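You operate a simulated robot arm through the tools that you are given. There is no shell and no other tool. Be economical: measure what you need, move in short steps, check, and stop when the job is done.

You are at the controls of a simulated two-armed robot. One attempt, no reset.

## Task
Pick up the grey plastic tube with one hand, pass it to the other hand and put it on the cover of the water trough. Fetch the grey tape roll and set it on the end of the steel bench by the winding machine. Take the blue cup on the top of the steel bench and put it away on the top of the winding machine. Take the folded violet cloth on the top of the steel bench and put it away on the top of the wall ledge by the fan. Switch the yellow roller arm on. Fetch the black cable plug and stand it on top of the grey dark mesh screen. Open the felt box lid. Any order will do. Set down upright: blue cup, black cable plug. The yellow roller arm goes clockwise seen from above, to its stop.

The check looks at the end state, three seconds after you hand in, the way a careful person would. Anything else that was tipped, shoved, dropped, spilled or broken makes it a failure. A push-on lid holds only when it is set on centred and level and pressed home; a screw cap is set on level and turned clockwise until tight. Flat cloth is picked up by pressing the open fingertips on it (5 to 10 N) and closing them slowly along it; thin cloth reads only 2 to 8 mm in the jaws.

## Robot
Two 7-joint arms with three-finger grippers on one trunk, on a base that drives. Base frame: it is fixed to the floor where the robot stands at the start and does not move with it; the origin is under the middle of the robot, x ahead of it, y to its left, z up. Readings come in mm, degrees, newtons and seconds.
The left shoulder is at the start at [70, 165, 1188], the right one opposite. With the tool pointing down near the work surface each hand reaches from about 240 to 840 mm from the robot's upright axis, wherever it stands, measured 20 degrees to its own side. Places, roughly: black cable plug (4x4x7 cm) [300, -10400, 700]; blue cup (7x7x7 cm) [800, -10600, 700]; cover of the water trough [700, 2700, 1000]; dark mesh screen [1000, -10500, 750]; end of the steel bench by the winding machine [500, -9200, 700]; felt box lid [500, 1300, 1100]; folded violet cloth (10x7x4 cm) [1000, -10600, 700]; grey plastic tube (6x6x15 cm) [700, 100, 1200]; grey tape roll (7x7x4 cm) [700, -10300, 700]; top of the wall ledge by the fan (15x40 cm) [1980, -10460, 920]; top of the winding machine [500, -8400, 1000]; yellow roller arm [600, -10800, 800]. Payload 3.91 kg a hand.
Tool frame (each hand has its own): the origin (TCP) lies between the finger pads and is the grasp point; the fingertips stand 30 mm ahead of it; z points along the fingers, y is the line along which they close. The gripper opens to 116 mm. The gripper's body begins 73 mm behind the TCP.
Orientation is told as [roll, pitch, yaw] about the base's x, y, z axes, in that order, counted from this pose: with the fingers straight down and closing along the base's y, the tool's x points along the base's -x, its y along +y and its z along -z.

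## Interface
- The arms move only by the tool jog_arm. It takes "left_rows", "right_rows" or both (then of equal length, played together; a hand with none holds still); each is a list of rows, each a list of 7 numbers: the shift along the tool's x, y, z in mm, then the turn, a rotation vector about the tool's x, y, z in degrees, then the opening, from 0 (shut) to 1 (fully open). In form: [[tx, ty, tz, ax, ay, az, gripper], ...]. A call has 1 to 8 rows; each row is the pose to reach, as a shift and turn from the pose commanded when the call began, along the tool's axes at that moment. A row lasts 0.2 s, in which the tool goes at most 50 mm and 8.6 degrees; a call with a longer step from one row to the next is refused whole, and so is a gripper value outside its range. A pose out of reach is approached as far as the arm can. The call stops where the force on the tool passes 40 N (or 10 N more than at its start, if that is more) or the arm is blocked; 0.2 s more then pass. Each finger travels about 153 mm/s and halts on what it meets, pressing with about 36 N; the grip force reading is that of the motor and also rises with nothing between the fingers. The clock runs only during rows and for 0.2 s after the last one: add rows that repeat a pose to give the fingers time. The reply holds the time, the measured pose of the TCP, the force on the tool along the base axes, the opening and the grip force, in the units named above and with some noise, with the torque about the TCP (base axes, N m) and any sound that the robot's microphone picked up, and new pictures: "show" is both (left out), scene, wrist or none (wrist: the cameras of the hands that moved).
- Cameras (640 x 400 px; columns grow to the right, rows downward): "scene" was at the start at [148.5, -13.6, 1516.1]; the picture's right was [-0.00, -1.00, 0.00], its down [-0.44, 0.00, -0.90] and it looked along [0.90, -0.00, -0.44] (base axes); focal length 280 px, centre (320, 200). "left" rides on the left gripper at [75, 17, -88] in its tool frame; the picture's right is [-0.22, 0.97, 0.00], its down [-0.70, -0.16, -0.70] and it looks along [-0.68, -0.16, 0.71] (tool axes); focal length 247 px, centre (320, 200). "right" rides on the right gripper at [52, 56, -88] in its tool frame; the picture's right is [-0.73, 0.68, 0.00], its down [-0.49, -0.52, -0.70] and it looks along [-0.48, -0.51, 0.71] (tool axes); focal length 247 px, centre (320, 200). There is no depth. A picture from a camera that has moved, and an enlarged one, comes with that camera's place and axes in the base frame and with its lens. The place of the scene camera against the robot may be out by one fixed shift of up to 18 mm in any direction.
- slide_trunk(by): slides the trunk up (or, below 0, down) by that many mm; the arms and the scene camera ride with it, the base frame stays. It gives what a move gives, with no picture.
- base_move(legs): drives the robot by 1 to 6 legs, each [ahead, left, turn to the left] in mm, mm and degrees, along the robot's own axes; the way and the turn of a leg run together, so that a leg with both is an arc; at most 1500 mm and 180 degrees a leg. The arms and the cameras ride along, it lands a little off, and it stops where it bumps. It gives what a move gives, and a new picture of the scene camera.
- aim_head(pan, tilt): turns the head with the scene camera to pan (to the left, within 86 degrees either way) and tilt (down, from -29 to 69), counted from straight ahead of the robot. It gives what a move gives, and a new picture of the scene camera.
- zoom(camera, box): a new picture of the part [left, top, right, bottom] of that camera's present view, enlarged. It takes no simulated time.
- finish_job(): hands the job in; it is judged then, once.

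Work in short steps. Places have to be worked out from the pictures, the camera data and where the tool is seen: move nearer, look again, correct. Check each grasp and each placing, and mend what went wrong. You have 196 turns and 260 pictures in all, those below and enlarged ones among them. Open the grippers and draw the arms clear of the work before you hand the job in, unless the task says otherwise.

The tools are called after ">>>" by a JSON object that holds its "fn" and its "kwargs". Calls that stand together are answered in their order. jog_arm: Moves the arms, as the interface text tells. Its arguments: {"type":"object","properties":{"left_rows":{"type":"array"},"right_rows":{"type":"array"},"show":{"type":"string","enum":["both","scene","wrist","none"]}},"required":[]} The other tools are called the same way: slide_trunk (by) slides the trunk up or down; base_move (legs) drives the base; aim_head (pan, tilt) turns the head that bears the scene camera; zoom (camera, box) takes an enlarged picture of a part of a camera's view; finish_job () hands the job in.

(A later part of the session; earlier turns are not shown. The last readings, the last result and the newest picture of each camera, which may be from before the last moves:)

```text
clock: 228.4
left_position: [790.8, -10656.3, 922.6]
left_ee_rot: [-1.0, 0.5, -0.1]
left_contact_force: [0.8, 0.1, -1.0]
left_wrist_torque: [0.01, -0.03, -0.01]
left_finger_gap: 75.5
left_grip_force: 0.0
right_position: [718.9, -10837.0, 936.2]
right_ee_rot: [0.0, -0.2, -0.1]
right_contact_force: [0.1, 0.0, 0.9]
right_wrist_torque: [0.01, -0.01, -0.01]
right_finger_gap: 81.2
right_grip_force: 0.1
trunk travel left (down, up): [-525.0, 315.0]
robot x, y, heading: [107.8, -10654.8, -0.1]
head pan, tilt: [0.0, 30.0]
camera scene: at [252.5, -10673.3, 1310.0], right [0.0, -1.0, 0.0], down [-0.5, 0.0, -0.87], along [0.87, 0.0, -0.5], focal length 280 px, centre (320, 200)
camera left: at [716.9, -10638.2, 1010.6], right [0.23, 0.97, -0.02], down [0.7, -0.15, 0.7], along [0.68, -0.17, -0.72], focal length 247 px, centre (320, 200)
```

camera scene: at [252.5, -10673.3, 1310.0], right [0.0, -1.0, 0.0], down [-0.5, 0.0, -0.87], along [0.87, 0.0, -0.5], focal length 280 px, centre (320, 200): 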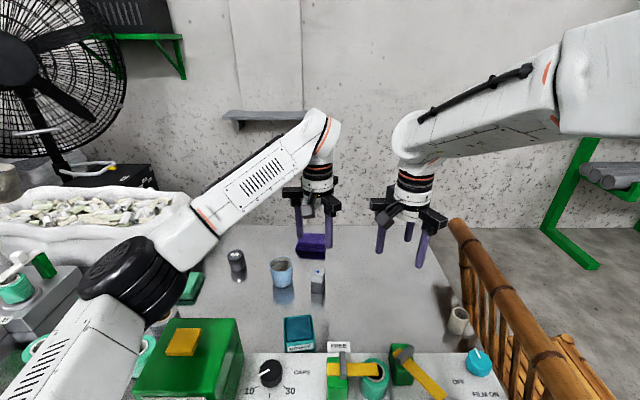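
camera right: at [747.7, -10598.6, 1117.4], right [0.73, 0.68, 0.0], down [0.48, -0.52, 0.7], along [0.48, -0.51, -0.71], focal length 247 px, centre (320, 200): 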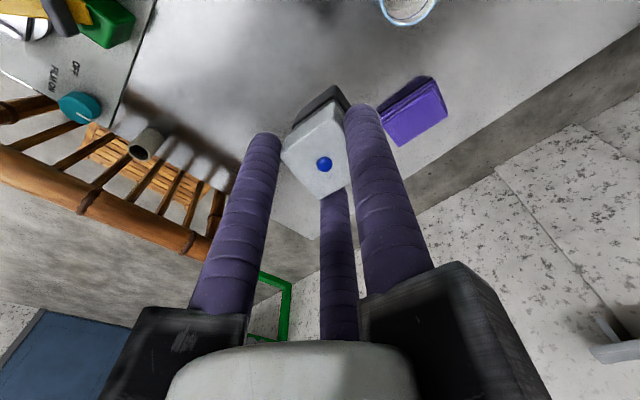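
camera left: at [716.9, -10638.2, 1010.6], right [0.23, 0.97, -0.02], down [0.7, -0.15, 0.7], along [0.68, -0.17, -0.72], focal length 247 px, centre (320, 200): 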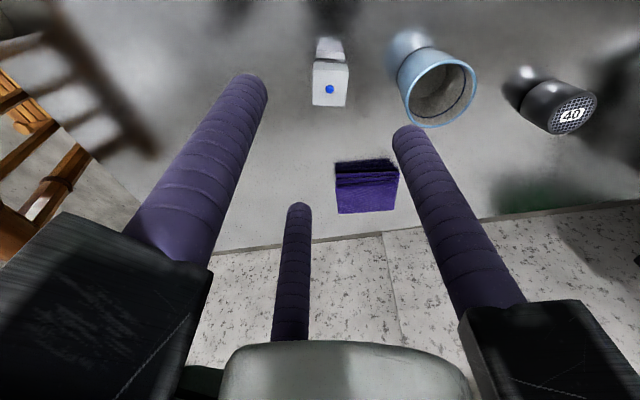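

Plug at ≈[803,−10653], top 770. Descend so the tips take only its upper ~25 mm, and grip.

>>> {"fn": "jog_arm", "kwargs": {"left_rows": [[-6, 2, 45, 0.5, -0.5, 0, 0.65], [-12, 3, 90, 1, -0.5, 0, 0.65], [-12, 3, 125, 1, -0.5, 0, 0.65], [-12, 3, 145, 1, -0.5, 0, 0.65], [-12, 3, 145, 1, -0.5, 0, 0.65]], "show": "wrist"}}

>>> {"fn": "zoom", "kwargs": {"camera": "scene", "box": [260, 210, 380, 310]}}

```text
clock: 229.8
left_position: [817.6, -10645.0, 832.7]
left_ee_rot: [-1.6, -5.0, 0.8]
left_contact_force: [0.2, 0.8, -0.9]
left_wrist_torque: [0.01, 0.0, 0.02]
left_finger_gap: 75.1
left_grip_force: 0.0
right_position: [715.8, -10835.5, 936.4]
right_ee_rot: [0.3, -0.4, 0.1]
right_contact_force: [0.2, -0.1, 0.3]
right_wrist_torque: [0.04, 0.03, 0.0]
right_finger_gap: 81.3
right_grip_force: 0.1
trunk travel left (down, up): [-525.0, 315.0]
robot x, y, heading: [106.2, -10656.4, -0.1]
head pan, tilt: [0.0, 30.0]
heard: click
stopped in row 5 (left hand): the arm was blocked; the commanded pose is now the measured one
camera left: at [735.6, -10626.3, 913.1], right [0.21, 0.98, -0.01], down [0.63, -0.13, 0.76], along [0.74, -0.17, -0.65], focal length 247 px, centre (320, 200)
```

left: 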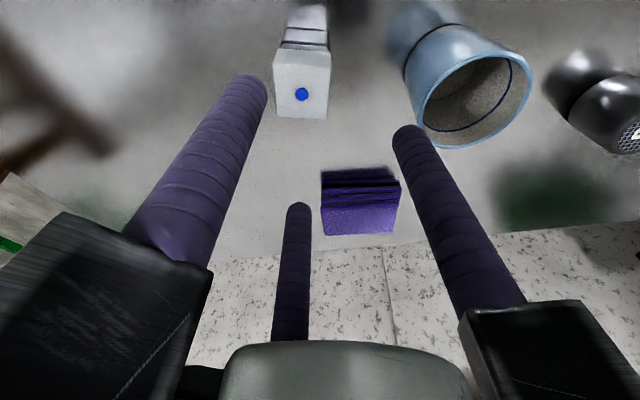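

```text
4.00 times, centred on (320, 260) of scene
camera zoom: at [246.9, -10673.9, 1309.3], right [0.0, -1.0, 0.0], down [-0.49, 0.0, -0.87], along [0.87, 0.0, -0.49], focal length 1119 px, centre (320, -40)
```

zoom: 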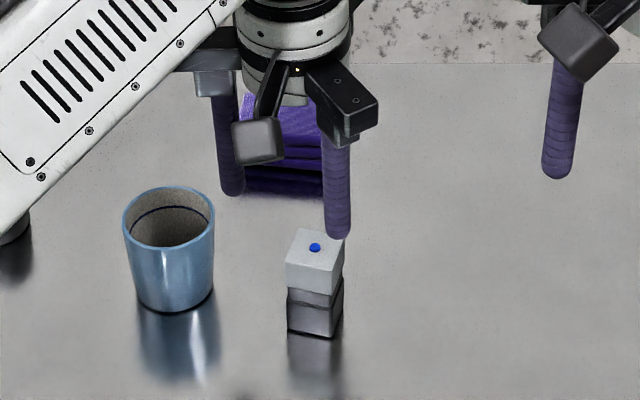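

The left elbow pressed onto the cap feeder (click). Lift away and raise the trunk so the elbow stays clear.

>>> {"fn": "jog_arm", "kwargs": {"left_rows": [[0, 0, -40, 0, 0, 0, 0.65], [0, 0, -85, 1, 4, 0, 0.65]], "show": "none"}}

>>> {"fn": "slide_trunk", "kwargs": {"by": 130}}

>>> {"fn": "aim_head", "kwargs": {"pan": 0, "tilt": 38}}

```text
clock: 230.4
left_position: [813.5, -10644.4, 904.7]
left_ee_rot: [-2.9, 0.2, 0.3]
left_contact_force: [0.0, -0.4, -0.5]
left_wrist_torque: [0.06, 0.01, -0.01]
left_finger_gap: 75.2
left_grip_force: 0.1
right_position: [719.0, -10835.4, 933.8]
right_ee_rot: [0.0, -0.2, 0.0]
right_contact_force: [-0.6, -1.2, 0.3]
right_wrist_torque: [-0.04, -0.02, 0.03]
right_finger_gap: 81.1
right_grip_force: 0.1
trunk travel left (down, up): [-525.0, 315.0]
robot x, y, heading: [109.5, -10660.9, -0.1]
head pan, tilt: [0.0, 30.0]
```

```text
clock: 232.0
left_position: [815.0, -10642.6, 1035.0]
left_ee_rot: [-3.0, 0.2, 0.5]
left_contact_force: [-0.3, 0.4, 0.8]
left_wrist_torque: [-0.01, -0.01, -0.02]
left_finger_gap: 75.3
left_grip_force: 0.0
right_position: [721.7, -10835.3, 1064.9]
right_ee_rot: [0.0, 0.0, 0.1]
right_contact_force: [0.5, -1.0, 0.6]
right_wrist_torque: [0.01, 0.02, -0.02]
right_finger_gap: 81.1
right_grip_force: 0.1
trunk travel left (down, up): [-655.0, 185.0]
robot x, y, heading: [108.0, -10656.4, 0.2]
head pan, tilt: [0.0, 30.0]
```

```text
clock: 232.7
left_position: [814.9, -10643.5, 1034.3]
left_ee_rot: [-2.9, 0.2, 0.5]
left_contact_force: [-0.3, 0.4, -0.1]
left_wrist_torque: [-0.01, 0.0, 0.01]
left_finger_gap: 75.2
left_grip_force: 0.0
right_position: [720.9, -10834.3, 1065.2]
right_ee_rot: [0.0, 0.0, 0.1]
right_contact_force: [-0.5, 0.0, -0.6]
right_wrist_torque: [-0.02, 0.0, 0.01]
right_finger_gap: 81.3
right_grip_force: 0.1
trunk travel left (down, up): [-655.0, 185.0]
robot x, y, heading: [107.5, -10653.7, 0.2]
head pan, tilt: [0.0, 38.0]
camera scene: at [250.7, -10671.0, 1427.6], right [0.0, -1.0, 0.0], down [-0.62, 0.0, -0.79], along [0.79, 0.0, -0.62], focal length 280 px, centre (320, 200)
```

scene: 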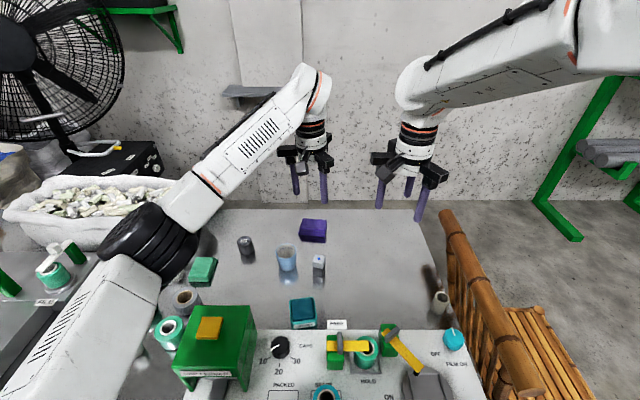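

Plug still stands; feeder intact. Lower the left hand carefully and recheck the elbow clearance.

>>> {"fn": "jog_arm", "kwargs": {"left_rows": [[4, -3, 30, -1, 0, 0, 0.65], [8, -7, 70, -2, 0, 0, 0.65], [12, -10, 110, -2.9, 0, 0, 0.65], [12, -10, 150, -2.9, 0, 0, 0.65], [12, -10, 150, -2.9, 0, 0, 0.65]]}}

```text
clock: 233.9
left_position: [803.2, -10659.6, 885.7]
left_ee_rot: [0.1, 0.1, 0.5]
left_contact_force: [-0.3, 0.2, -0.1]
left_wrist_torque: [0.01, -0.02, 0.01]
left_finger_gap: 75.2
left_grip_force: 0.0
right_position: [720.8, -10834.5, 1065.7]
right_ee_rot: [0.0, -0.2, 0.1]
right_contact_force: [-0.9, 0.0, -0.4]
right_wrist_torque: [0.01, -0.05, -0.01]
right_finger_gap: 81.1
right_grip_force: 0.0
trunk travel left (down, up): [-655.0, 185.0]
robot x, y, heading: [106.3, -10657.6, -0.0]
head pan, tilt: [0.0, 38.0]
camera scene: at [250.0, -10671.0, 1427.6], right [0.0, -1.0, 0.0], down [-0.62, 0.0, -0.79], along [0.79, 0.0, -0.62], focal length 280 px, centre (320, 200)
camera left: at [727.4, -10643.3, 973.5], right [0.22, 0.98, 0.0], down [0.7, -0.15, 0.7], along [0.68, -0.15, -0.72], focal length 247 px, centre (320, 200)
```

scene: 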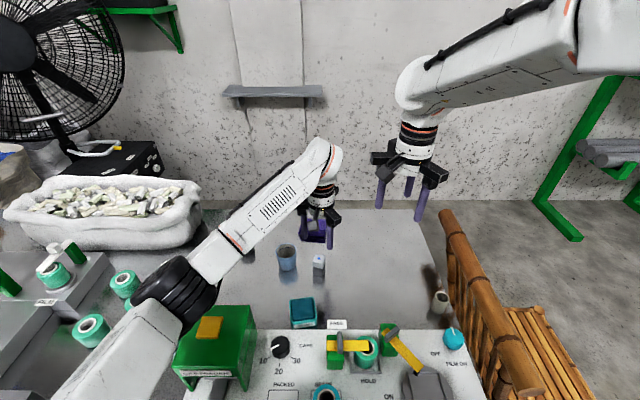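
left: 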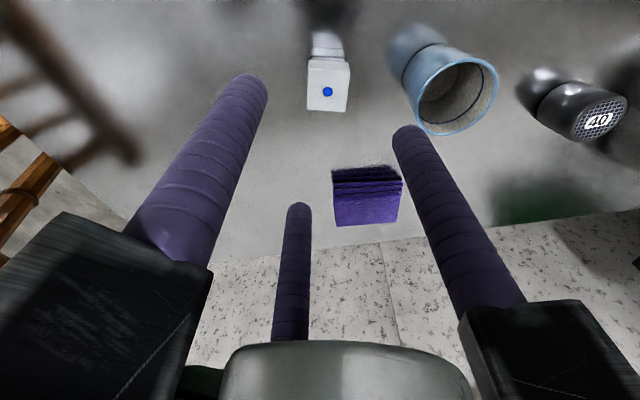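

The elbow would come close to the feeder again; raise the trunk another 110 mm before descending on the plug.

>>> {"fn": "slide_trunk", "kwargs": {"by": 110}}

>>> {"fn": "jog_arm", "kwargs": {"left_rows": [[-2, 4, 40, 0, 0, 0, 0.65], [-2, 4, 80, 0, 0, 0, 0.65], [-2, 4, 120, 0, 0, 0, 0.65], [-2, 4, 150, 0, 0, 0, 0.65], [-2, 4, 150, 0, 0, 0, 0.65]]}}

```text
clock: 235.3
left_position: [802.5, -10659.0, 995.1]
left_ee_rot: [0.0, 0.3, 0.6]
left_contact_force: [0.8, -0.3, 0.2]
left_wrist_torque: [0.04, 0.01, -0.03]
left_finger_gap: 75.4
left_grip_force: 0.1
right_position: [721.3, -10834.6, 1174.3]
right_ee_rot: [-0.1, 0.0, 0.1]
right_contact_force: [-0.2, -0.6, 0.5]
right_wrist_torque: [0.03, -0.01, 0.0]
right_finger_gap: 81.3
right_grip_force: 0.1
trunk travel left (down, up): [-765.0, 75.0]
robot x, y, heading: [105.9, -10656.0, -0.0]
head pan, tilt: [0.0, 38.0]
```

```text
clock: 236.5
left_position: [800.9, -10655.2, 846.0]
left_ee_rot: [0.1, 0.1, 0.5]
left_contact_force: [0.1, 0.1, -0.2]
left_wrist_torque: [0.0, -0.02, 0.03]
left_finger_gap: 75.6
left_grip_force: 0.0
right_position: [719.7, -10834.1, 1175.1]
right_ee_rot: [0.1, -0.1, 0.0]
right_contact_force: [0.2, 0.3, 0.8]
right_wrist_torque: [-0.01, 0.02, 0.0]
right_finger_gap: 81.1
right_grip_force: 0.1
trunk travel left (down, up): [-765.0, 75.0]
robot x, y, heading: [110.0, -10657.2, -0.2]
head pan, tilt: [0.0, 38.0]
camera scene: at [250.4, -10671.0, 1537.6], right [0.0, -1.0, 0.0], down [-0.62, 0.0, -0.79], along [0.79, 0.0, -0.62], focal length 280 px, centre (320, 200)
camera left: at [726.1, -10638.3, 933.8], right [0.22, 0.98, 0.0], down [0.7, -0.15, 0.7], along [0.68, -0.15, -0.72], focal length 247 px, centre (320, 200)
```

scene: 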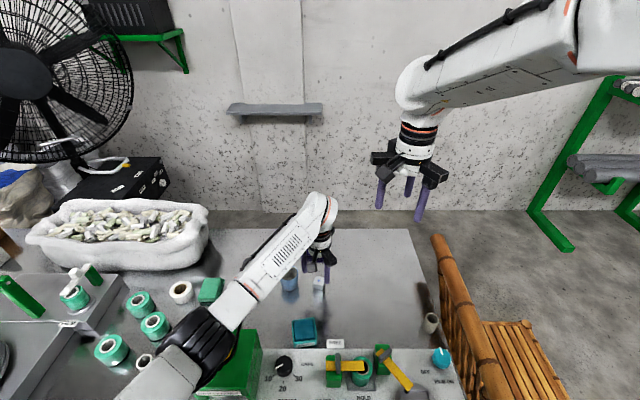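
left: 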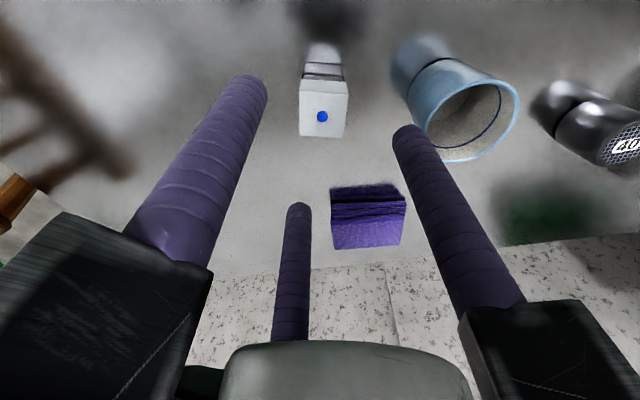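

Centred over the plug and the elbow is clear. Descend to TCP z≈776 and grip.

>>> {"fn": "jog_arm", "kwargs": {"left_rows": [[0, 1, 30, 0, 0, 0, 0.65], [0, 1, 55, 0, 0, 0, 0.65], [0, 1, 70, 0, 0, 0, 0.65], [0, 1, 70, 0, 0, 0, 0.45], [0, 1, 70, 0, 0, 0, 0.3], [0, 1, 70, 0, 0, 0, 0.15], [0, 1, 70, 0, 0, 0, 0.1]]}}

```text
clock: 238.1
left_position: [803.3, -10655.9, 775.3]
left_ee_rot: [0.1, 0.2, 0.5]
left_contact_force: [0.2, -0.3, 0.3]
left_wrist_torque: [-0.04, -0.05, 0.01]
left_finger_gap: 37.0
left_grip_force: 36.2
right_position: [721.3, -10834.5, 1173.6]
right_ee_rot: [0.0, 0.0, 0.1]
right_contact_force: [0.5, 1.0, -0.5]
right_wrist_torque: [0.05, 0.04, -0.01]
right_finger_gap: 81.1
right_grip_force: 0.0
trunk travel left (down, up): [-765.0, 75.0]
robot x, y, heading: [110.5, -10657.9, 0.3]
head pan, tilt: [0.0, 38.0]
camera scene: at [250.7, -10671.0, 1537.5], right [0.0, -1.0, 0.0], down [-0.62, 0.0, -0.79], along [0.79, 0.0, -0.62], focal length 280 px, centre (320, 200)
camera left: at [728.2, -10639.7, 863.2], right [0.22, 0.98, 0.0], down [0.7, -0.15, 0.7], along [0.68, -0.15, -0.72], focal length 247 px, centre (320, 200)
```

scene: 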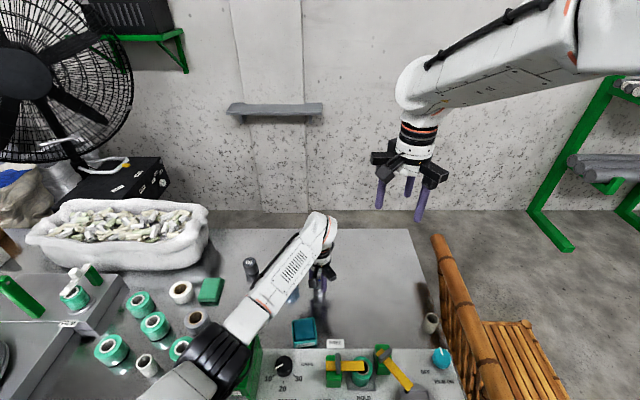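
left: 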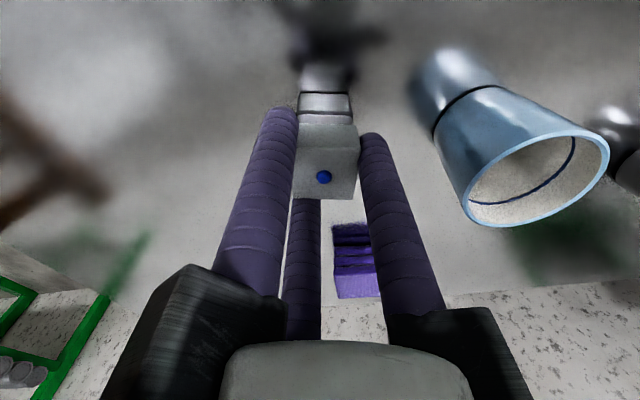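

Gripped. Lift to 960 and travel toward the screen.

>>> {"fn": "jog_arm", "kwargs": {"left_rows": [[0, 0, -45, 0, 0, 0, 0.1], [0, 0, -90, 0, 0, 0, 0.1], [0, 0, -135, 0, 0, 0, 0.1], [-10, 20, -175, 0, 0, 0, 0.1], [-25, 60, -185, 0, 0, 0, 0.1], [-40, 105, -185, 0, 0, 0, 0.1], [-55, 150, -185, 0, 0, 0, 0.1], [-70, 195, -185, 0, 0, 0, 0.1]], "show": "none"}}

>>> {"fn": "slide_trunk", "kwargs": {"by": -90}}

>>> {"fn": "jog_arm", "kwargs": {"left_rows": [[-10, 25, 0, 0, 0, 0, 0.1], [-19, 50, 0, 0, 0, 0, 0.1], [-19, 50, 0, 0, 0, 0, 0.1]]}}

```text
clock: 239.9
left_position: [872.0, -10456.2, 957.7]
left_ee_rot: [0.1, 0.3, 0.3]
left_contact_force: [-0.4, -0.6, -0.4]
left_wrist_torque: [0.01, 0.02, 0.01]
left_finger_gap: 37.3
left_grip_force: 36.3
right_position: [721.3, -10832.6, 1174.8]
right_ee_rot: [-0.1, 0.0, 0.1]
right_contact_force: [0.7, 0.7, 0.5]
right_wrist_torque: [-0.01, -0.04, 0.04]
right_finger_gap: 81.3
right_grip_force: 0.1
trunk travel left (down, up): [-765.0, 75.0]
robot x, y, heading: [109.2, -10657.1, 0.1]
head pan, tilt: [0.0, 38.0]
```

```text
clock: 241.2
left_position: [872.6, -10457.0, 870.1]
left_ee_rot: [0.0, 0.1, 0.6]
left_contact_force: [-0.4, -0.4, -0.9]
left_wrist_torque: [-0.01, 0.01, -0.01]
left_finger_gap: 37.3
left_grip_force: 36.6
right_position: [720.2, -10835.0, 1084.7]
right_ee_rot: [0.0, 0.0, 0.0]
right_contact_force: [-0.7, -0.1, 0.2]
right_wrist_torque: [-0.04, 0.01, -0.04]
right_finger_gap: 81.2
right_grip_force: 0.1
trunk travel left (down, up): [-675.0, 165.0]
robot x, y, heading: [109.1, -10658.0, -0.1]
head pan, tilt: [0.0, 38.0]
```

```text
clock: 241.9
left_position: [889.4, -10406.6, 870.2]
left_ee_rot: [0.1, 0.2, 0.5]
left_contact_force: [0.0, -0.8, -1.0]
left_wrist_torque: [0.02, -0.02, 0.0]
left_finger_gap: 37.2
left_grip_force: 35.9
right_position: [720.6, -10833.9, 1083.6]
right_ee_rot: [-0.1, -0.1, 0.1]
right_contact_force: [0.3, -0.1, -0.4]
right_wrist_torque: [0.01, 0.0, 0.04]
right_finger_gap: 81.2
right_grip_force: 0.1
trunk travel left (down, up): [-675.0, 165.0]
robot x, y, heading: [106.6, -10655.0, -0.1]
head pan, tilt: [0.0, 38.0]
camera scene: at [250.8, -10671.3, 1447.5], right [0.0, -1.0, 0.0], down [-0.62, 0.0, -0.79], along [0.79, 0.0, -0.62], focal length 280 px, centre (320, 200)
camera left: at [815.1, -10390.8, 957.8], right [0.22, 0.98, 0.0], down [0.7, -0.15, 0.7], along [0.68, -0.15, -0.72], focal length 247 px, centre (320, 200)
```

scene: 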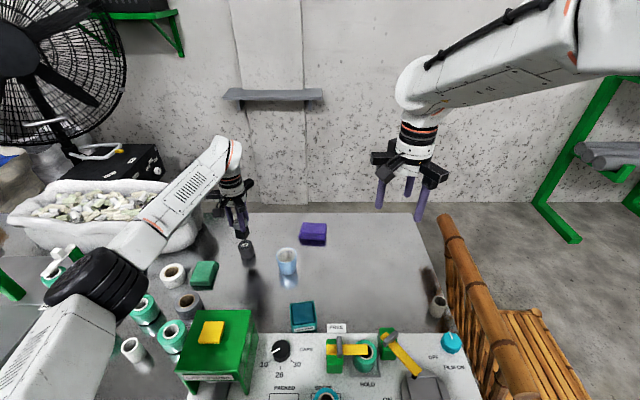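
left: 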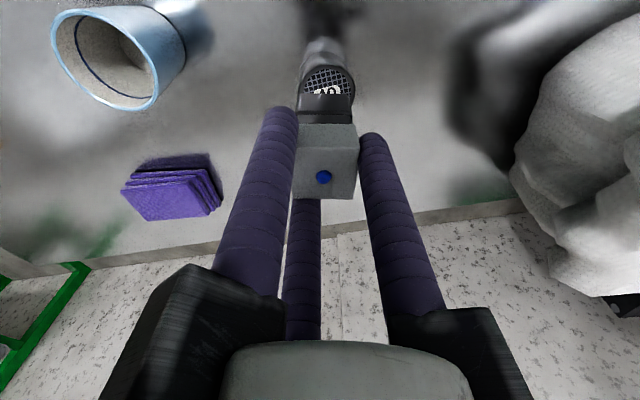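

Zoom in from the scene camera to compare plug and screen alignment.

>>> {"fn": "zoom", "kwargs": {"camera": "scene", "box": [210, 200, 290, 270]}}

```text
5.71 times, centred on (250, 235) of scene
camera zoom: at [250.8, -10671.3, 1447.5], right [0.0, -1.0, 0.0], down [-0.62, 0.0, -0.79], along [0.79, 0.0, -0.62], focal length 1598 px, centre (720, 0)
```

zoom: 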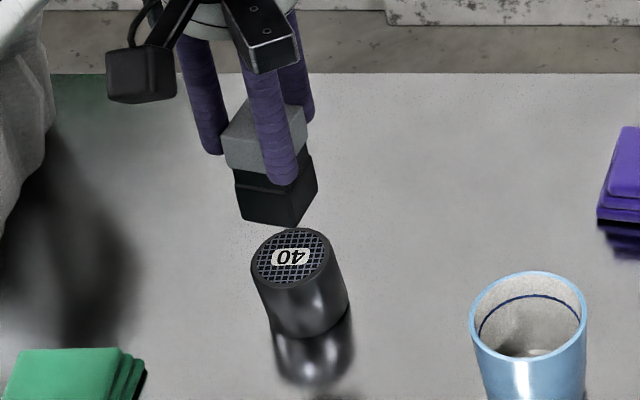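

Alignment looks within a few mm. Lower to ~8 mm above the screen and recheck.

>>> {"fn": "jog_arm", "kwargs": {"left_rows": [[0, 0, 15, 0, 0, 0, 0.1], [0, 0, 30, 0, 0, 0, 0.1], [0, 0, 38, 0, 0, 0, 0.1], [0, 0, 38, 0, 0, 0, 0.1]], "show": "wrist"}}

>>> {"fn": "zoom", "kwargs": {"camera": "scene", "box": [220, 210, 280, 260]}}

```text
clock: 242.9
left_position: [890.5, -10407.4, 830.4]
left_ee_rot: [0.0, 0.2, 0.4]
left_contact_force: [1.3, -0.4, -0.2]
left_wrist_torque: [0.01, 0.02, 0.0]
left_finger_gap: 37.6
left_grip_force: 25.5
right_position: [721.3, -10834.5, 1084.7]
right_ee_rot: [-0.1, -0.1, 0.2]
right_contact_force: [0.1, 0.2, -0.2]
right_wrist_torque: [0.01, 0.01, 0.03]
right_finger_gap: 81.2
right_grip_force: 0.1
trunk travel left (down, up): [-675.0, 165.0]
robot x, y, heading: [112.8, -10662.4, 0.2]
head pan, tilt: [0.0, 38.0]
camera left: at [815.9, -10390.7, 919.0], right [0.22, 0.98, 0.0], down [0.7, -0.15, 0.7], along [0.68, -0.15, -0.72], focal length 247 px, centre (320, 200)
```

left: 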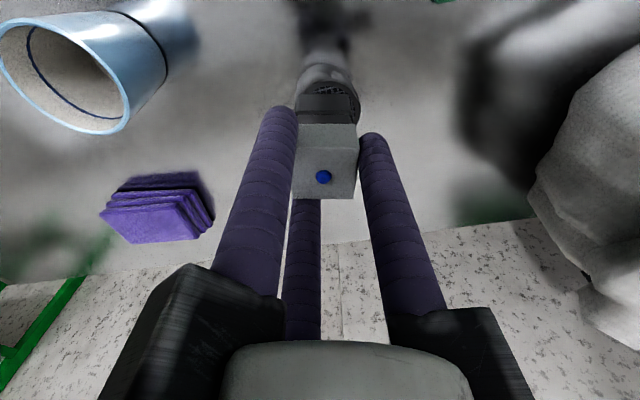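

```text
8.00 times, centred on (250, 235) of scene
camera zoom: at [250.7, -10670.9, 1447.5], right [0.0, -1.0, 0.0], down [-0.62, 0.0, -0.79], along [0.79, 0.0, -0.62], focal length 2238 px, centre (880, -80)
```

zoom: 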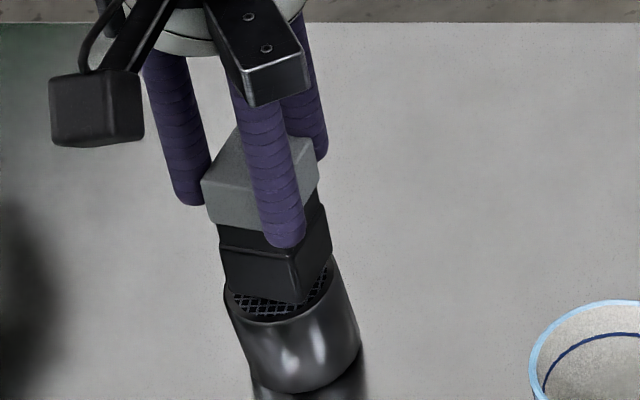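

Centred within ~2 mm. Lower gently until light contact.

>>> {"fn": "jog_arm", "kwargs": {"left_rows": [[0, 0, 3, 0, 0, 0, 0.1], [0, 0, 5, 0, 0, 0, 0.1], [0, 0, 6.5, 0, 0, 0, 0.1], [0, 0, 8, 0, 0, 0, 0.1], [0, 0, 8, 0, 0, 0, 0.1]], "show": "none"}}

>>> {"fn": "zoom", "kwargs": {"camera": "scene", "box": [220, 210, 280, 260]}}

```text
clock: 244.2
left_position: [890.3, -10406.9, 824.3]
left_ee_rot: [0.1, 0.1, 0.5]
left_contact_force: [-1.3, -0.2, -0.9]
left_wrist_torque: [-0.02, -0.01, -0.04]
left_finger_gap: 37.5
left_grip_force: 26.6
right_position: [720.7, -10835.2, 1084.8]
right_ee_rot: [-0.1, -0.1, 0.1]
right_contact_force: [-0.3, 0.3, -0.1]
right_wrist_torque: [0.06, 0.01, 0.01]
right_finger_gap: 81.1
right_grip_force: 0.1
trunk travel left (down, up): [-675.0, 165.0]
robot x, y, heading: [106.5, -10658.0, 0.3]
head pan, tilt: [0.0, 38.0]
```

```text
8.00 times, centred on (250, 235) of scene
camera zoom: at [250.7, -10670.9, 1447.5], right [0.0, -1.0, 0.0], down [-0.62, 0.0, -0.79], along [0.79, 0.0, -0.62], focal length 2238 px, centre (880, -80)
```

zoom: 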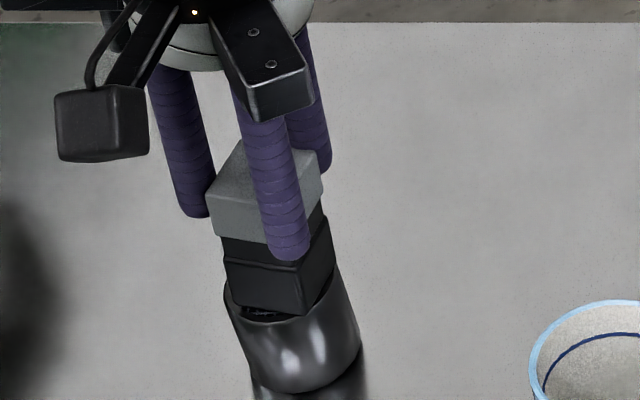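

Not yet touching; continue in fine steps.

>>> {"fn": "jog_arm", "kwargs": {"left_rows": [[0, 0, 1.5, 0, 0, 0, 0.1], [0, 0, 3, 0, 0, 0, 0.1], [0, 0, 4, 0, 0, 0, 0.1], [0, 0, 4, 0, 0, 0, 0.1]], "show": "none"}}

>>> {"fn": "jog_arm", "kwargs": {"left_rows": [[0, 0, 1, 0, 0, 0, 0.1], [0, 0, 2, 0, 0, 0, 0.1], [0, 0, 2, 0, 0, 0, 0.1]], "show": "none"}}

>>> {"fn": "zoom", "kwargs": {"camera": "scene", "box": [220, 210, 280, 260]}}

```text
clock: 245.2
left_position: [890.7, -10408.1, 822.6]
left_ee_rot: [0.0, 0.0, 0.5]
left_contact_force: [1.2, -0.4, 15.5]
left_wrist_torque: [-0.04, -0.23, 0.02]
left_finger_gap: 37.7
left_grip_force: 26.3
right_position: [719.4, -10836.1, 1086.4]
right_ee_rot: [0.0, -0.1, 0.1]
right_contact_force: [-0.1, -0.3, 0.0]
right_wrist_torque: [0.01, 0.01, 0.02]
right_finger_gap: 81.1
right_grip_force: 0.0
trunk travel left (down, up): [-675.0, 165.0]
robot x, y, heading: [111.7, -10659.9, 0.0]
head pan, tilt: [0.0, 38.0]
```

```text
clock: 245.9
left_position: [888.2, -10409.4, 821.4]
left_ee_rot: [0.1, -0.1, 0.5]
left_contact_force: [0.9, -2.0, 26.1]
left_wrist_torque: [-0.11, -0.37, -0.02]
left_finger_gap: 37.8
left_grip_force: 26.0
right_position: [717.3, -10835.1, 1087.5]
right_ee_rot: [0.0, -0.2, 0.0]
right_contact_force: [-0.1, 0.3, -0.1]
right_wrist_torque: [0.03, -0.05, -0.02]
right_finger_gap: 81.2
right_grip_force: 0.0
trunk travel left (down, up): [-675.0, 165.0]
robot x, y, heading: [108.1, -10658.4, -0.0]
head pan, tilt: [0.0, 38.0]
```

```text
8.00 times, centred on (250, 235) of scene
camera zoom: at [246.8, -10672.5, 1448.0], right [0.0, -1.0, 0.0], down [-0.61, 0.0, -0.79], along [0.79, 0.0, -0.61], focal length 2238 px, centre (880, -80)
```

zoom: 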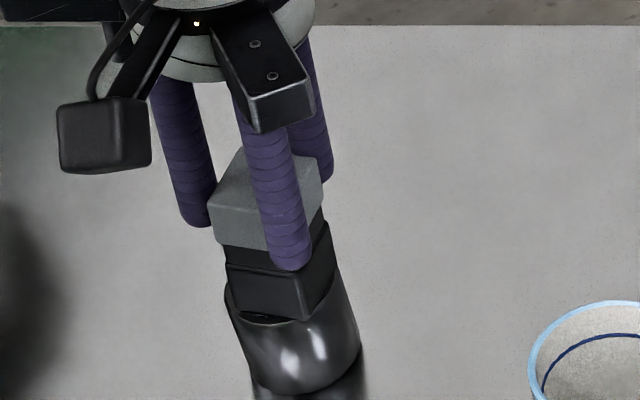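

Contact confirmed. Relieve 5 mm to zero load, open, and lift straight up.

>>> {"fn": "jog_arm", "kwargs": {"left_rows": [[0, 0, -3, 0, 0, 0, 0.1], [0, 0, -4.5, 0, 0, 0, 0.1], [0, 0, -4.5, 0, 0, 0, 0.1]], "show": "none"}}

>>> {"fn": "jog_arm", "kwargs": {"left_rows": [[0, 0, 0, 0, 0, 0, 0.25], [0, 0, 0, 0, 0, 0, 0.4], [0, 0, 0, 0, 0, 0, 0.55], [0, 0, 0, 0, 0, 0, 0.65], [0, 0, 0, 0, 0, 0, 0.65]], "show": "none"}}

>>> {"fn": "zoom", "kwargs": {"camera": "scene", "box": [220, 210, 280, 260]}}

```text
clock: 246.8
left_position: [890.1, -10406.4, 820.6]
left_ee_rot: [0.1, 0.2, 0.4]
left_contact_force: [0.1, -1.4, 5.1]
left_wrist_torque: [-0.21, -0.11, 0.01]
left_finger_gap: 38.2
left_grip_force: 26.2
right_position: [720.0, -10833.3, 1084.7]
right_ee_rot: [-0.1, -0.1, 0.1]
right_contact_force: [0.3, -0.2, -0.1]
right_wrist_torque: [0.06, 0.0, -0.01]
right_finger_gap: 81.3
right_grip_force: 0.0
trunk travel left (down, up): [-675.0, 165.0]
robot x, y, heading: [108.1, -10659.8, 0.3]
head pan, tilt: [0.0, 38.0]
```

```text
clock: 247.9
left_position: [890.1, -10406.2, 822.7]
left_ee_rot: [0.0, 0.1, 0.4]
left_contact_force: [-0.5, 0.4, 0.1]
left_wrist_torque: [0.02, -0.03, -0.01]
left_finger_gap: 75.6
left_grip_force: 0.1
right_position: [720.3, -10833.8, 1085.8]
right_ee_rot: [-0.1, -0.1, 0.1]
right_contact_force: [0.7, 0.2, 0.2]
right_wrist_torque: [0.01, -0.01, -0.07]
right_finger_gap: 81.3
right_grip_force: 0.0
trunk travel left (down, up): [-675.0, 165.0]
robot x, y, heading: [102.3, -10656.0, 0.2]
head pan, tilt: [0.0, 38.0]
```

```text
8.00 times, centred on (250, 235) of scene
camera zoom: at [250.5, -10670.9, 1447.5], right [0.0, -1.0, 0.0], down [-0.62, 0.0, -0.79], along [0.79, 0.0, -0.62], focal length 2238 px, centre (880, -80)
```

zoom: 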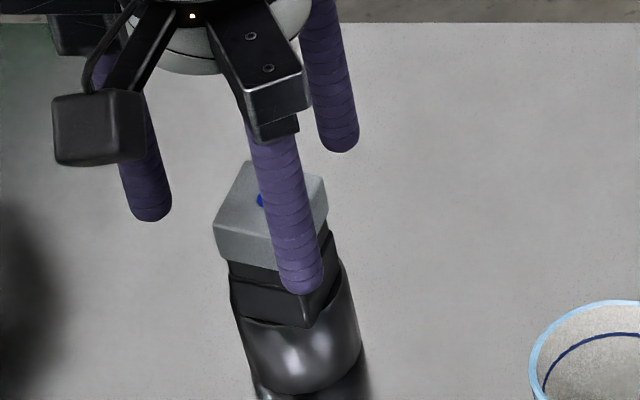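

Plug stands on the screen. Lift the left hand straight up and verify.

>>> {"fn": "jog_arm", "kwargs": {"left_rows": [[0, 0, -30, 0, 0, 0, 0.65], [0, 0, -70, 0, 0, 0, 0.65], [0, 0, -110, 0, 0, 0, 0.65], [15, 20, -140, 0, 0, 0, 0.65]], "show": "scene"}}

>>> {"fn": "zoom", "kwargs": {"camera": "scene", "box": [210, 200, 340, 290]}}

```text
clock: 248.9
left_position: [872.7, -10385.4, 959.3]
left_ee_rot: [0.1, 0.2, 0.5]
left_contact_force: [0.7, 0.8, 0.1]
left_wrist_torque: [-0.04, -0.01, 0.0]
left_finger_gap: 75.3
left_grip_force: 0.0
right_position: [719.3, -10833.7, 1086.3]
right_ee_rot: [-0.1, -0.2, 0.1]
right_contact_force: [-0.3, -0.1, 0.2]
right_wrist_torque: [-0.09, 0.0, 0.0]
right_finger_gap: 81.1
right_grip_force: 0.1
trunk travel left (down, up): [-675.0, 165.0]
robot x, y, heading: [107.6, -10658.0, 0.1]
head pan, tilt: [0.0, 38.0]
camera scene: at [248.6, -10668.9, 1447.7], right [0.0, -1.0, 0.0], down [-0.61, 0.0, -0.79], along [0.79, 0.0, -0.61], focal length 280 px, centre (320, 200)
```

scene: 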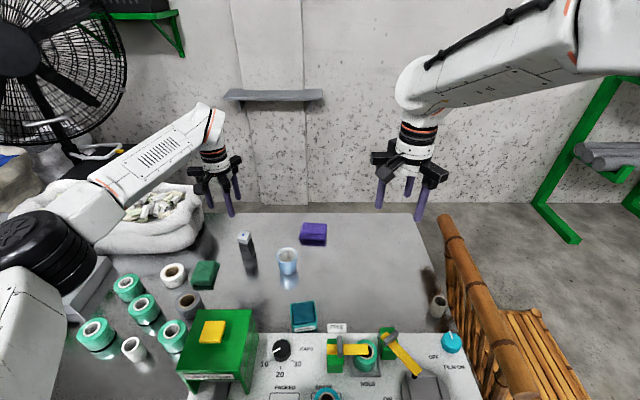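

```text
4.44 times, centred on (275, 245) of scene
camera zoom: at [248.6, -10668.9, 1447.7], right [0.0, -1.0, 0.0], down [-0.61, 0.0, -0.79], along [0.79, 0.0, -0.61], focal length 1243 px, centre (520, 0)
```

zoom: 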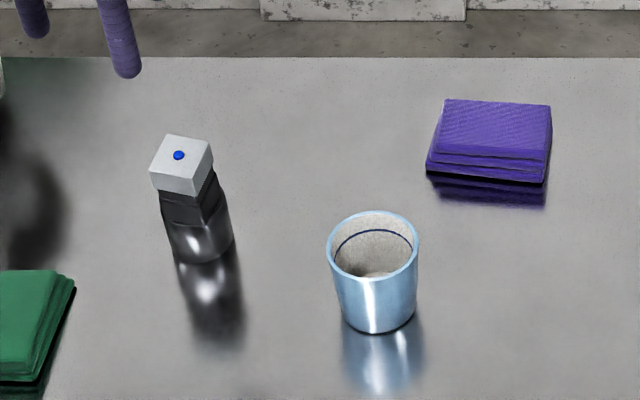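

Plug task done. Next: the grey tape roll (≈[703,−10279]) with the left hand.

>>> {"fn": "jog_arm", "kwargs": {"left_rows": [[10, 20, 20, 0, 0, 0, 0.85], [45, 45, 40, 0, 0, 0, 0.85], [85, 70, 60, 0, 0, 0, 0.85], [130, 90, 60, 0, 0, 0, 0.85], [170, 106, 60, 0, 0, 0, 0.85], [170, 106, 60, 0, 0, 0, 0.85]], "show": "wrist"}}

```text
refused: row 3 steps farther than a row can; nothing moved
```

>>> {"fn": "jog_arm", "kwargs": {"left_rows": [[10, 20, 20, 0, 0, 0, 0.85], [45, 40, 40, 0, 0, 0, 0.85], [85, 60, 60, 0, 0, 0, 0.85], [130, 80, 60, 0, 0, 0, 0.85], [170, 106, 60, 0, 0, 0, 0.85], [170, 106, 60, 0, 0, 0, 0.85]], "show": "wrist"}}

```text
clock: 250.3
left_position: [704.4, -10282.8, 902.2]
left_ee_rot: [0.1, 0.3, 0.3]
left_contact_force: [0.6, 0.2, -0.7]
left_wrist_torque: [0.0, 0.01, -0.02]
left_finger_gap: 98.7
left_grip_force: 0.0
right_position: [722.2, -10835.3, 1083.6]
right_ee_rot: [0.0, 0.0, 0.1]
right_contact_force: [0.1, 0.2, -0.2]
right_wrist_torque: [0.02, 0.01, 0.01]
right_finger_gap: 81.0
right_grip_force: 0.0
trunk travel left (down, up): [-675.0, 165.0]
robot x, y, heading: [105.9, -10656.7, 0.1]
head pan, tilt: [0.0, 38.0]
camera left: at [629.3, -10265.4, 989.1], right [0.22, 0.98, 0.0], down [0.7, -0.16, 0.7], along [0.68, -0.15, -0.72], focal length 247 px, centre (320, 200)
```

left: 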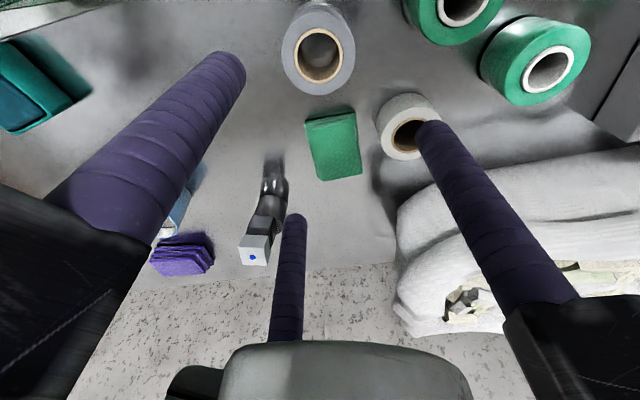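

Tape roll at ≈[688,−10280]. Centre and descend partway.

>>> {"fn": "jog_arm", "kwargs": {"left_rows": [[8, 2, 30, 0, 0, 0, 0.9], [16, 3, 65, 0, 0, 0, 0.9], [16, 3, 100, 0, 0, 0, 0.9], [16, 3, 100, 0, 0, 0, 0.9]], "show": "wrist"}}

```text
clock: 251.3
left_position: [686.7, -10281.7, 798.6]
left_ee_rot: [0.0, 0.0, 0.5]
left_contact_force: [-0.8, 0.8, 0.5]
left_wrist_torque: [0.01, 0.0, 0.02]
left_finger_gap: 104.5
left_grip_force: 0.1
right_position: [720.4, -10834.2, 1085.8]
right_ee_rot: [-0.1, -0.1, 0.1]
right_contact_force: [-0.5, 0.0, 0.4]
right_wrist_torque: [-0.03, 0.01, 0.01]
right_finger_gap: 81.4
right_grip_force: 0.1
trunk travel left (down, up): [-675.0, 165.0]
robot x, y, heading: [106.9, -10655.0, -0.1]
head pan, tilt: [0.0, 38.0]
camera left: at [614.2, -10264.5, 886.7], right [0.22, 0.98, 0.0], down [0.7, -0.15, 0.7], along [0.68, -0.15, -0.72], focal length 247 px, centre (320, 200)
```

left: 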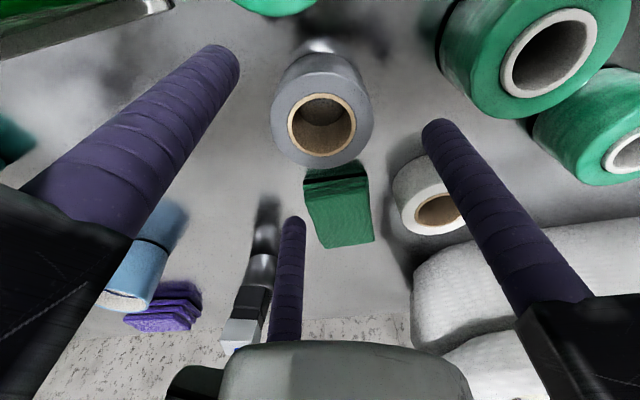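

Perfectly centred. Descend and grip the roll, then lift.

>>> {"fn": "jog_arm", "kwargs": {"left_rows": [[0, 2, 30, 0, 0, 0, 0.9], [0, 2, 55, 0, 0, 0, 0.9], [0, 2, 61, 0, 0, 0, 0.9], [0, 2, 61, 0, 0, 0, 0.6], [0, 2, 61, 0, 0, 0, 0.4], [0, 2, 61, 0, 0, 0, 0.3], [0, 2, 61, 0, 0, 0, 0.3]], "show": "none"}}

>>> {"fn": "jog_arm", "kwargs": {"left_rows": [[0, 0, -25, 0, 0, 0, 0.3], [0, 0, -70, 0, 0, 0, 0.3], [0, 0, -115, 0, 0, 0, 0.3], [0, 0, -160, 0, 0, 0, 0.3], [0, 0, -205, 0, 0, 0, 0.3], [0, 0, -240, 0, 0, 0, 0.3]], "show": "wrist"}}

```text
clock: 252.9
left_position: [689.1, -10279.1, 738.5]
left_ee_rot: [0.0, 0.2, 0.5]
left_contact_force: [0.9, 0.3, 0.2]
left_wrist_torque: [-0.01, 0.0, 0.02]
left_finger_gap: 63.5
left_grip_force: 36.6
right_position: [721.2, -10833.6, 1085.6]
right_ee_rot: [0.0, -0.1, 0.1]
right_contact_force: [0.4, 0.1, 0.0]
right_wrist_torque: [-0.01, 0.02, -0.01]
right_finger_gap: 81.2
right_grip_force: 0.0
trunk travel left (down, up): [-675.0, 165.0]
robot x, y, heading: [108.2, -10656.1, -0.2]
head pan, tilt: [0.0, 38.0]
```

```text
clock: 254.3
left_position: [689.1, -10276.6, 980.2]
left_ee_rot: [0.0, 0.2, 0.5]
left_contact_force: [0.0, -1.0, -1.2]
left_wrist_torque: [-0.02, 0.01, -0.03]
left_finger_gap: 63.7
left_grip_force: 36.2
right_position: [721.0, -10835.6, 1085.0]
right_ee_rot: [-0.1, -0.2, 0.1]
right_contact_force: [-0.2, -0.7, -0.7]
right_wrist_torque: [0.05, -0.03, 0.0]
right_finger_gap: 80.9
right_grip_force: 0.0
trunk travel left (down, up): [-675.0, 165.0]
robot x, y, heading: [104.6, -10657.4, 0.3]
head pan, tilt: [0.0, 38.0]
camera left: at [614.5, -10260.3, 1067.9], right [0.22, 0.98, 0.0], down [0.7, -0.16, 0.7], along [0.68, -0.15, -0.72], focal length 247 px, centre (320, 200)
```

left: 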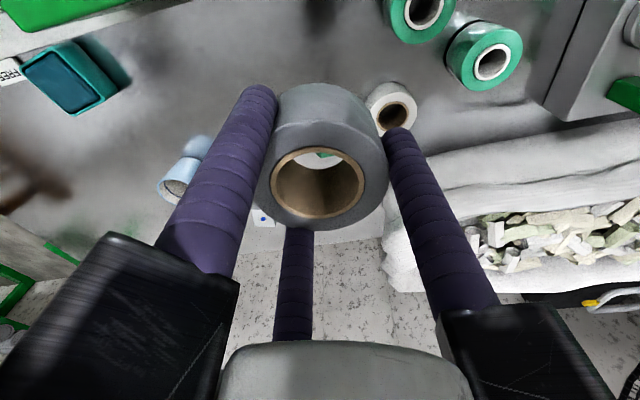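

Tape held. Now the right hand to the cup (≈[832,−10555]).

>>> {"fn": "jog_arm", "kwargs": {"right_rows": [[-14, 38, 0, 0, 0, 0, 0.9], [-28, 76, 0, 0, 0, 0, 0.9], [-42, 114, 0, 0, 0, 0, 0.9], [-56, 152, 10, 0, 0, 0, 0.9], [-70, 190, 30, 0, 0, 0, 0.9], [-84, 228, 55, 0, 0, 0, 0.9], [-98, 260, 90, 0, 0, 0, 0.9], [-108, 276, 130, 0, 0, 0, 0.9]], "show": "none"}}

>>> {"fn": "jog_arm", "kwargs": {"right_rows": [[0, 0, 40, 0, 0, 0, 0.9], [0, 0, 60, 0, 0, 0, 0.9], [0, 0, 60, 0, 0, 0, 0.9]], "show": "both"}}

```text
clock: 256.1
left_position: [691.0, -10275.6, 978.9]
left_ee_rot: [0.0, 0.2, 0.4]
left_contact_force: [-0.5, -0.4, -0.4]
left_wrist_torque: [-0.01, 0.04, -0.02]
left_finger_gap: 63.3
left_grip_force: 35.7
right_position: [828.3, -10556.8, 951.8]
right_ee_rot: [0.1, 0.0, 0.0]
right_contact_force: [0.6, 0.0, -0.2]
right_wrist_torque: [0.01, 0.04, -0.02]
right_finger_gap: 104.2
right_grip_force: 0.0
trunk travel left (down, up): [-675.0, 165.0]
robot x, y, heading: [107.3, -10656.4, 0.0]
head pan, tilt: [0.0, 38.0]
```

```text
clock: 256.9
left_position: [690.2, -10275.9, 980.7]
left_ee_rot: [0.0, 0.2, 0.5]
left_contact_force: [0.4, 0.7, -0.5]
left_wrist_torque: [-0.02, 0.0, 0.0]
left_finger_gap: 63.6
left_grip_force: 35.8
right_position: [826.8, -10557.9, 894.4]
right_ee_rot: [0.0, -0.1, 0.0]
right_contact_force: [-0.5, 0.1, 0.4]
right_wrist_torque: [0.01, 0.01, 0.03]
right_finger_gap: 104.0
right_grip_force: 0.1
trunk travel left (down, up): [-675.0, 165.0]
robot x, y, heading: [108.6, -10660.7, 0.0]
head pan, tilt: [0.0, 38.0]
camera scene: at [250.2, -10670.8, 1447.6], right [0.0, -1.0, 0.0], down [-0.62, 0.0, -0.79], along [0.79, 0.0, -0.62], focal length 280 px, centre (320, 200)
camera right: at [775.5, -10501.3, 982.4], right [0.73, 0.68, 0.0], down [0.49, -0.52, 0.7], along [0.48, -0.51, -0.71], focal length 247 px, centre (320, 200)
```

scene: 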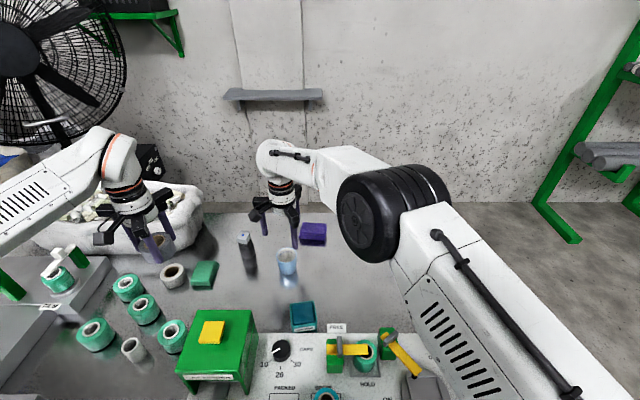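
right: 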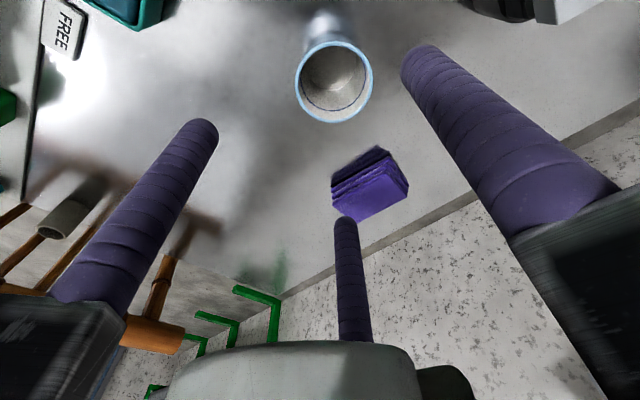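

Cup centre ≈[833,−10546]. Correct, descend, and grip.

>>> {"fn": "jog_arm", "kwargs": {"right_rows": [[-6, 11, 30, 0, 0, 0, 0.9], [-6, 11, 70, 0, 0, 0, 0.9], [-6, 11, 110, 0, 0, 0, 0.9], [-6, 11, 142, 0, 0, 0, 0.9], [-6, 11, 142, 0, 0, 0, 0.9]], "show": "wrist"}}

```text
clock: 258.1
left_position: [690.3, -10277.3, 980.2]
left_ee_rot: [0.0, 0.0, 0.5]
left_contact_force: [-0.4, 0.3, -1.3]
left_wrist_torque: [0.02, -0.03, 0.0]
left_finger_gap: 63.5
left_grip_force: 36.2
right_position: [835.5, -10548.9, 753.2]
right_ee_rot: [0.0, -0.1, 0.0]
right_contact_force: [-0.1, -0.1, 0.0]
right_wrist_torque: [-0.01, 0.04, 0.02]
right_finger_gap: 104.3
right_grip_force: 0.1
trunk travel left (down, up): [-675.0, 165.0]
robot x, y, heading: [107.7, -10655.4, 0.4]
head pan, tilt: [0.0, 38.0]
camera right: at [784.1, -10491.7, 841.7], right [0.73, 0.68, 0.0], down [0.49, -0.52, 0.7], along [0.48, -0.51, -0.71], focal length 247 px, centre (320, 200)
```

right: 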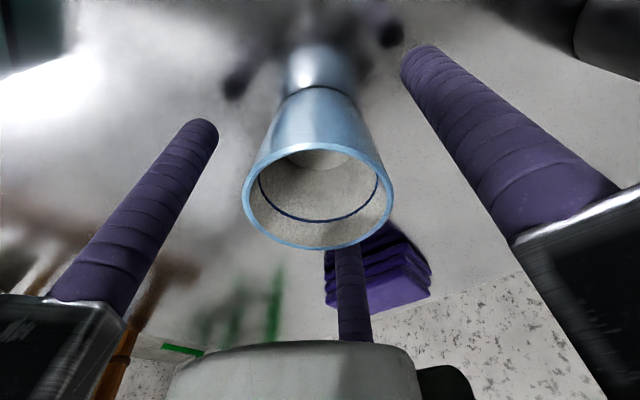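

Cup is centred between the fingers. Close and lift.

>>> {"fn": "jog_arm", "kwargs": {"right_rows": [[0, 0, 0, 0, 0, 0, 0.7], [0, 0, 0, 0, 0, 0, 0.5], [0, 0, 0, 0, 0, 0, 0.4], [0, 0, 0, 0, 0, 0, 0.35], [0, 0, 0, 0, 0, 0, 0.35]], "show": "none"}}

>>> {"fn": "jog_arm", "kwargs": {"right_rows": [[0, 0, -25, 0, 0, 0, 0.35], [0, 0, -70, 0, 0, 0, 0.35], [0, 0, -115, 0, 0, 0, 0.35], [0, 0, -160, 0, 0, 0, 0.35], [0, -30, -200, 0, 0, 0, 0.35], [0, -65, -230, 0, 0, 0, 0.35], [0, -100, -240, 0, 0, 0, 0.35]], "show": "both"}}

```text
clock: 259.4
left_position: [690.6, -10275.9, 979.8]
left_ee_rot: [-0.1, 0.2, 0.5]
left_contact_force: [0.2, -0.3, 0.1]
left_wrist_torque: [0.0, 0.03, 0.0]
left_finger_gap: 63.0
left_grip_force: 35.9
right_position: [835.7, -10547.2, 752.4]
right_ee_rot: [0.1, -0.1, 0.0]
right_contact_force: [-0.6, -0.3, -0.1]
right_wrist_torque: [0.01, -0.04, 0.0]
right_finger_gap: 63.4
right_grip_force: 36.4
trunk travel left (down, up): [-675.0, 165.0]
robot x, y, heading: [110.7, -10658.5, 0.2]
head pan, tilt: [0.0, 38.0]
```

```text
clock: 260.9
left_position: [689.8, -10277.1, 980.8]
left_ee_rot: [0.1, 0.2, 0.4]
left_contact_force: [-0.2, -0.8, -0.9]
left_wrist_torque: [0.05, 0.0, 0.0]
left_finger_gap: 63.4
left_grip_force: 36.0
right_position: [833.2, -10651.0, 993.5]
right_ee_rot: [0.0, -0.1, 0.0]
right_contact_force: [-0.7, 0.1, -1.4]
right_wrist_torque: [-0.02, 0.02, 0.03]
right_finger_gap: 63.5
right_grip_force: 36.1
trunk travel left (down, up): [-675.0, 165.0]
robot x, y, heading: [103.9, -10655.3, 0.3]
head pan, tilt: [0.0, 38.0]
camera scene: at [250.5, -10672.2, 1447.5], right [0.0, -1.0, 0.0], down [-0.62, 0.0, -0.79], along [0.79, 0.0, -0.62], focal length 280 px, centre (320, 200)
camera right: at [781.9, -10594.3, 1081.5], right [0.73, 0.68, 0.0], down [0.49, -0.52, 0.7], along [0.48, -0.51, -0.71], focal length 247 px, centre (320, 200)
```

scene: 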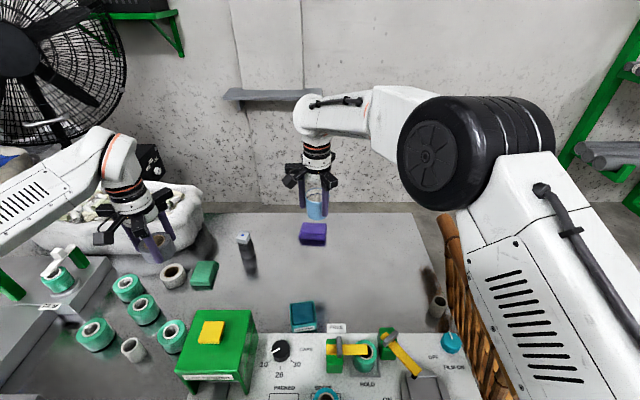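
right: 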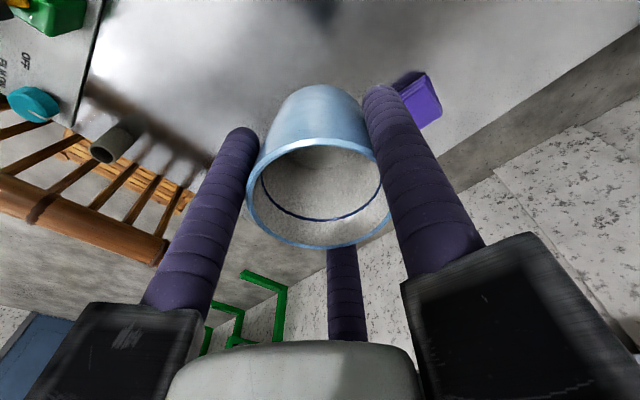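

Both objects held. Raise the trunk, back out, and drive left to y≈−9400.

>>> {"fn": "slide_trunk", "kwargs": {"by": 150}}

>>> {"fn": "base_move", "kwargs": {"legs": [[-480, 0, 0], [0, 1250, 0]]}}

```text
clock: 262.7
left_position: [689.6, -10276.8, 1129.5]
left_ee_rot: [0.0, 0.1, 0.4]
left_contact_force: [0.3, 0.8, 0.1]
left_wrist_torque: [-0.04, -0.01, -0.04]
left_finger_gap: 63.5
left_grip_force: 36.1
right_position: [833.3, -10649.0, 1142.5]
right_ee_rot: [0.1, 0.0, 0.1]
right_contact_force: [0.0, 0.0, -1.2]
right_wrist_torque: [0.01, 0.03, 0.06]
right_finger_gap: 63.2
right_grip_force: 36.6
trunk travel left (down, up): [-825.0, 15.0]
robot x, y, heading: [109.0, -10658.3, -0.0]
head pan, tilt: [0.0, 38.0]
```

```text
clock: 271.7
left_position: [124.5, -8947.4, 1129.9]
left_ee_rot: [0.0, 0.3, 4.1]
left_contact_force: [-0.2, -1.0, -1.0]
left_wrist_torque: [0.01, 0.02, 0.01]
left_finger_gap: 63.4
left_grip_force: 35.8
right_position: [292.7, -9310.8, 1142.7]
right_ee_rot: [-0.1, -0.1, 3.7]
right_contact_force: [-0.4, -0.8, -0.1]
right_wrist_torque: [0.02, 0.0, -0.01]
right_finger_gap: 63.3
right_grip_force: 36.1
trunk travel left (down, up): [-825.0, 15.0]
robot x, y, heading: [-432.5, -9363.7, 3.5]
head pan, tilt: [0.0, 38.0]
camera scene: at [-289.4, -9369.2, 1597.5], right [0.07, -1.0, 0.0], down [-0.61, -0.04, -0.79], along [0.79, 0.05, -0.62], focal length 280 px, centre (320, 200)
```

scene: 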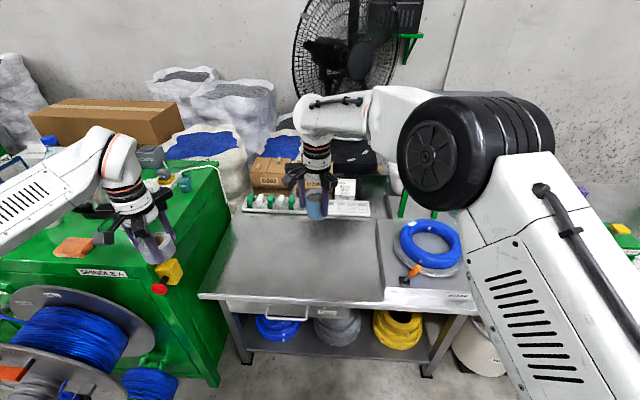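

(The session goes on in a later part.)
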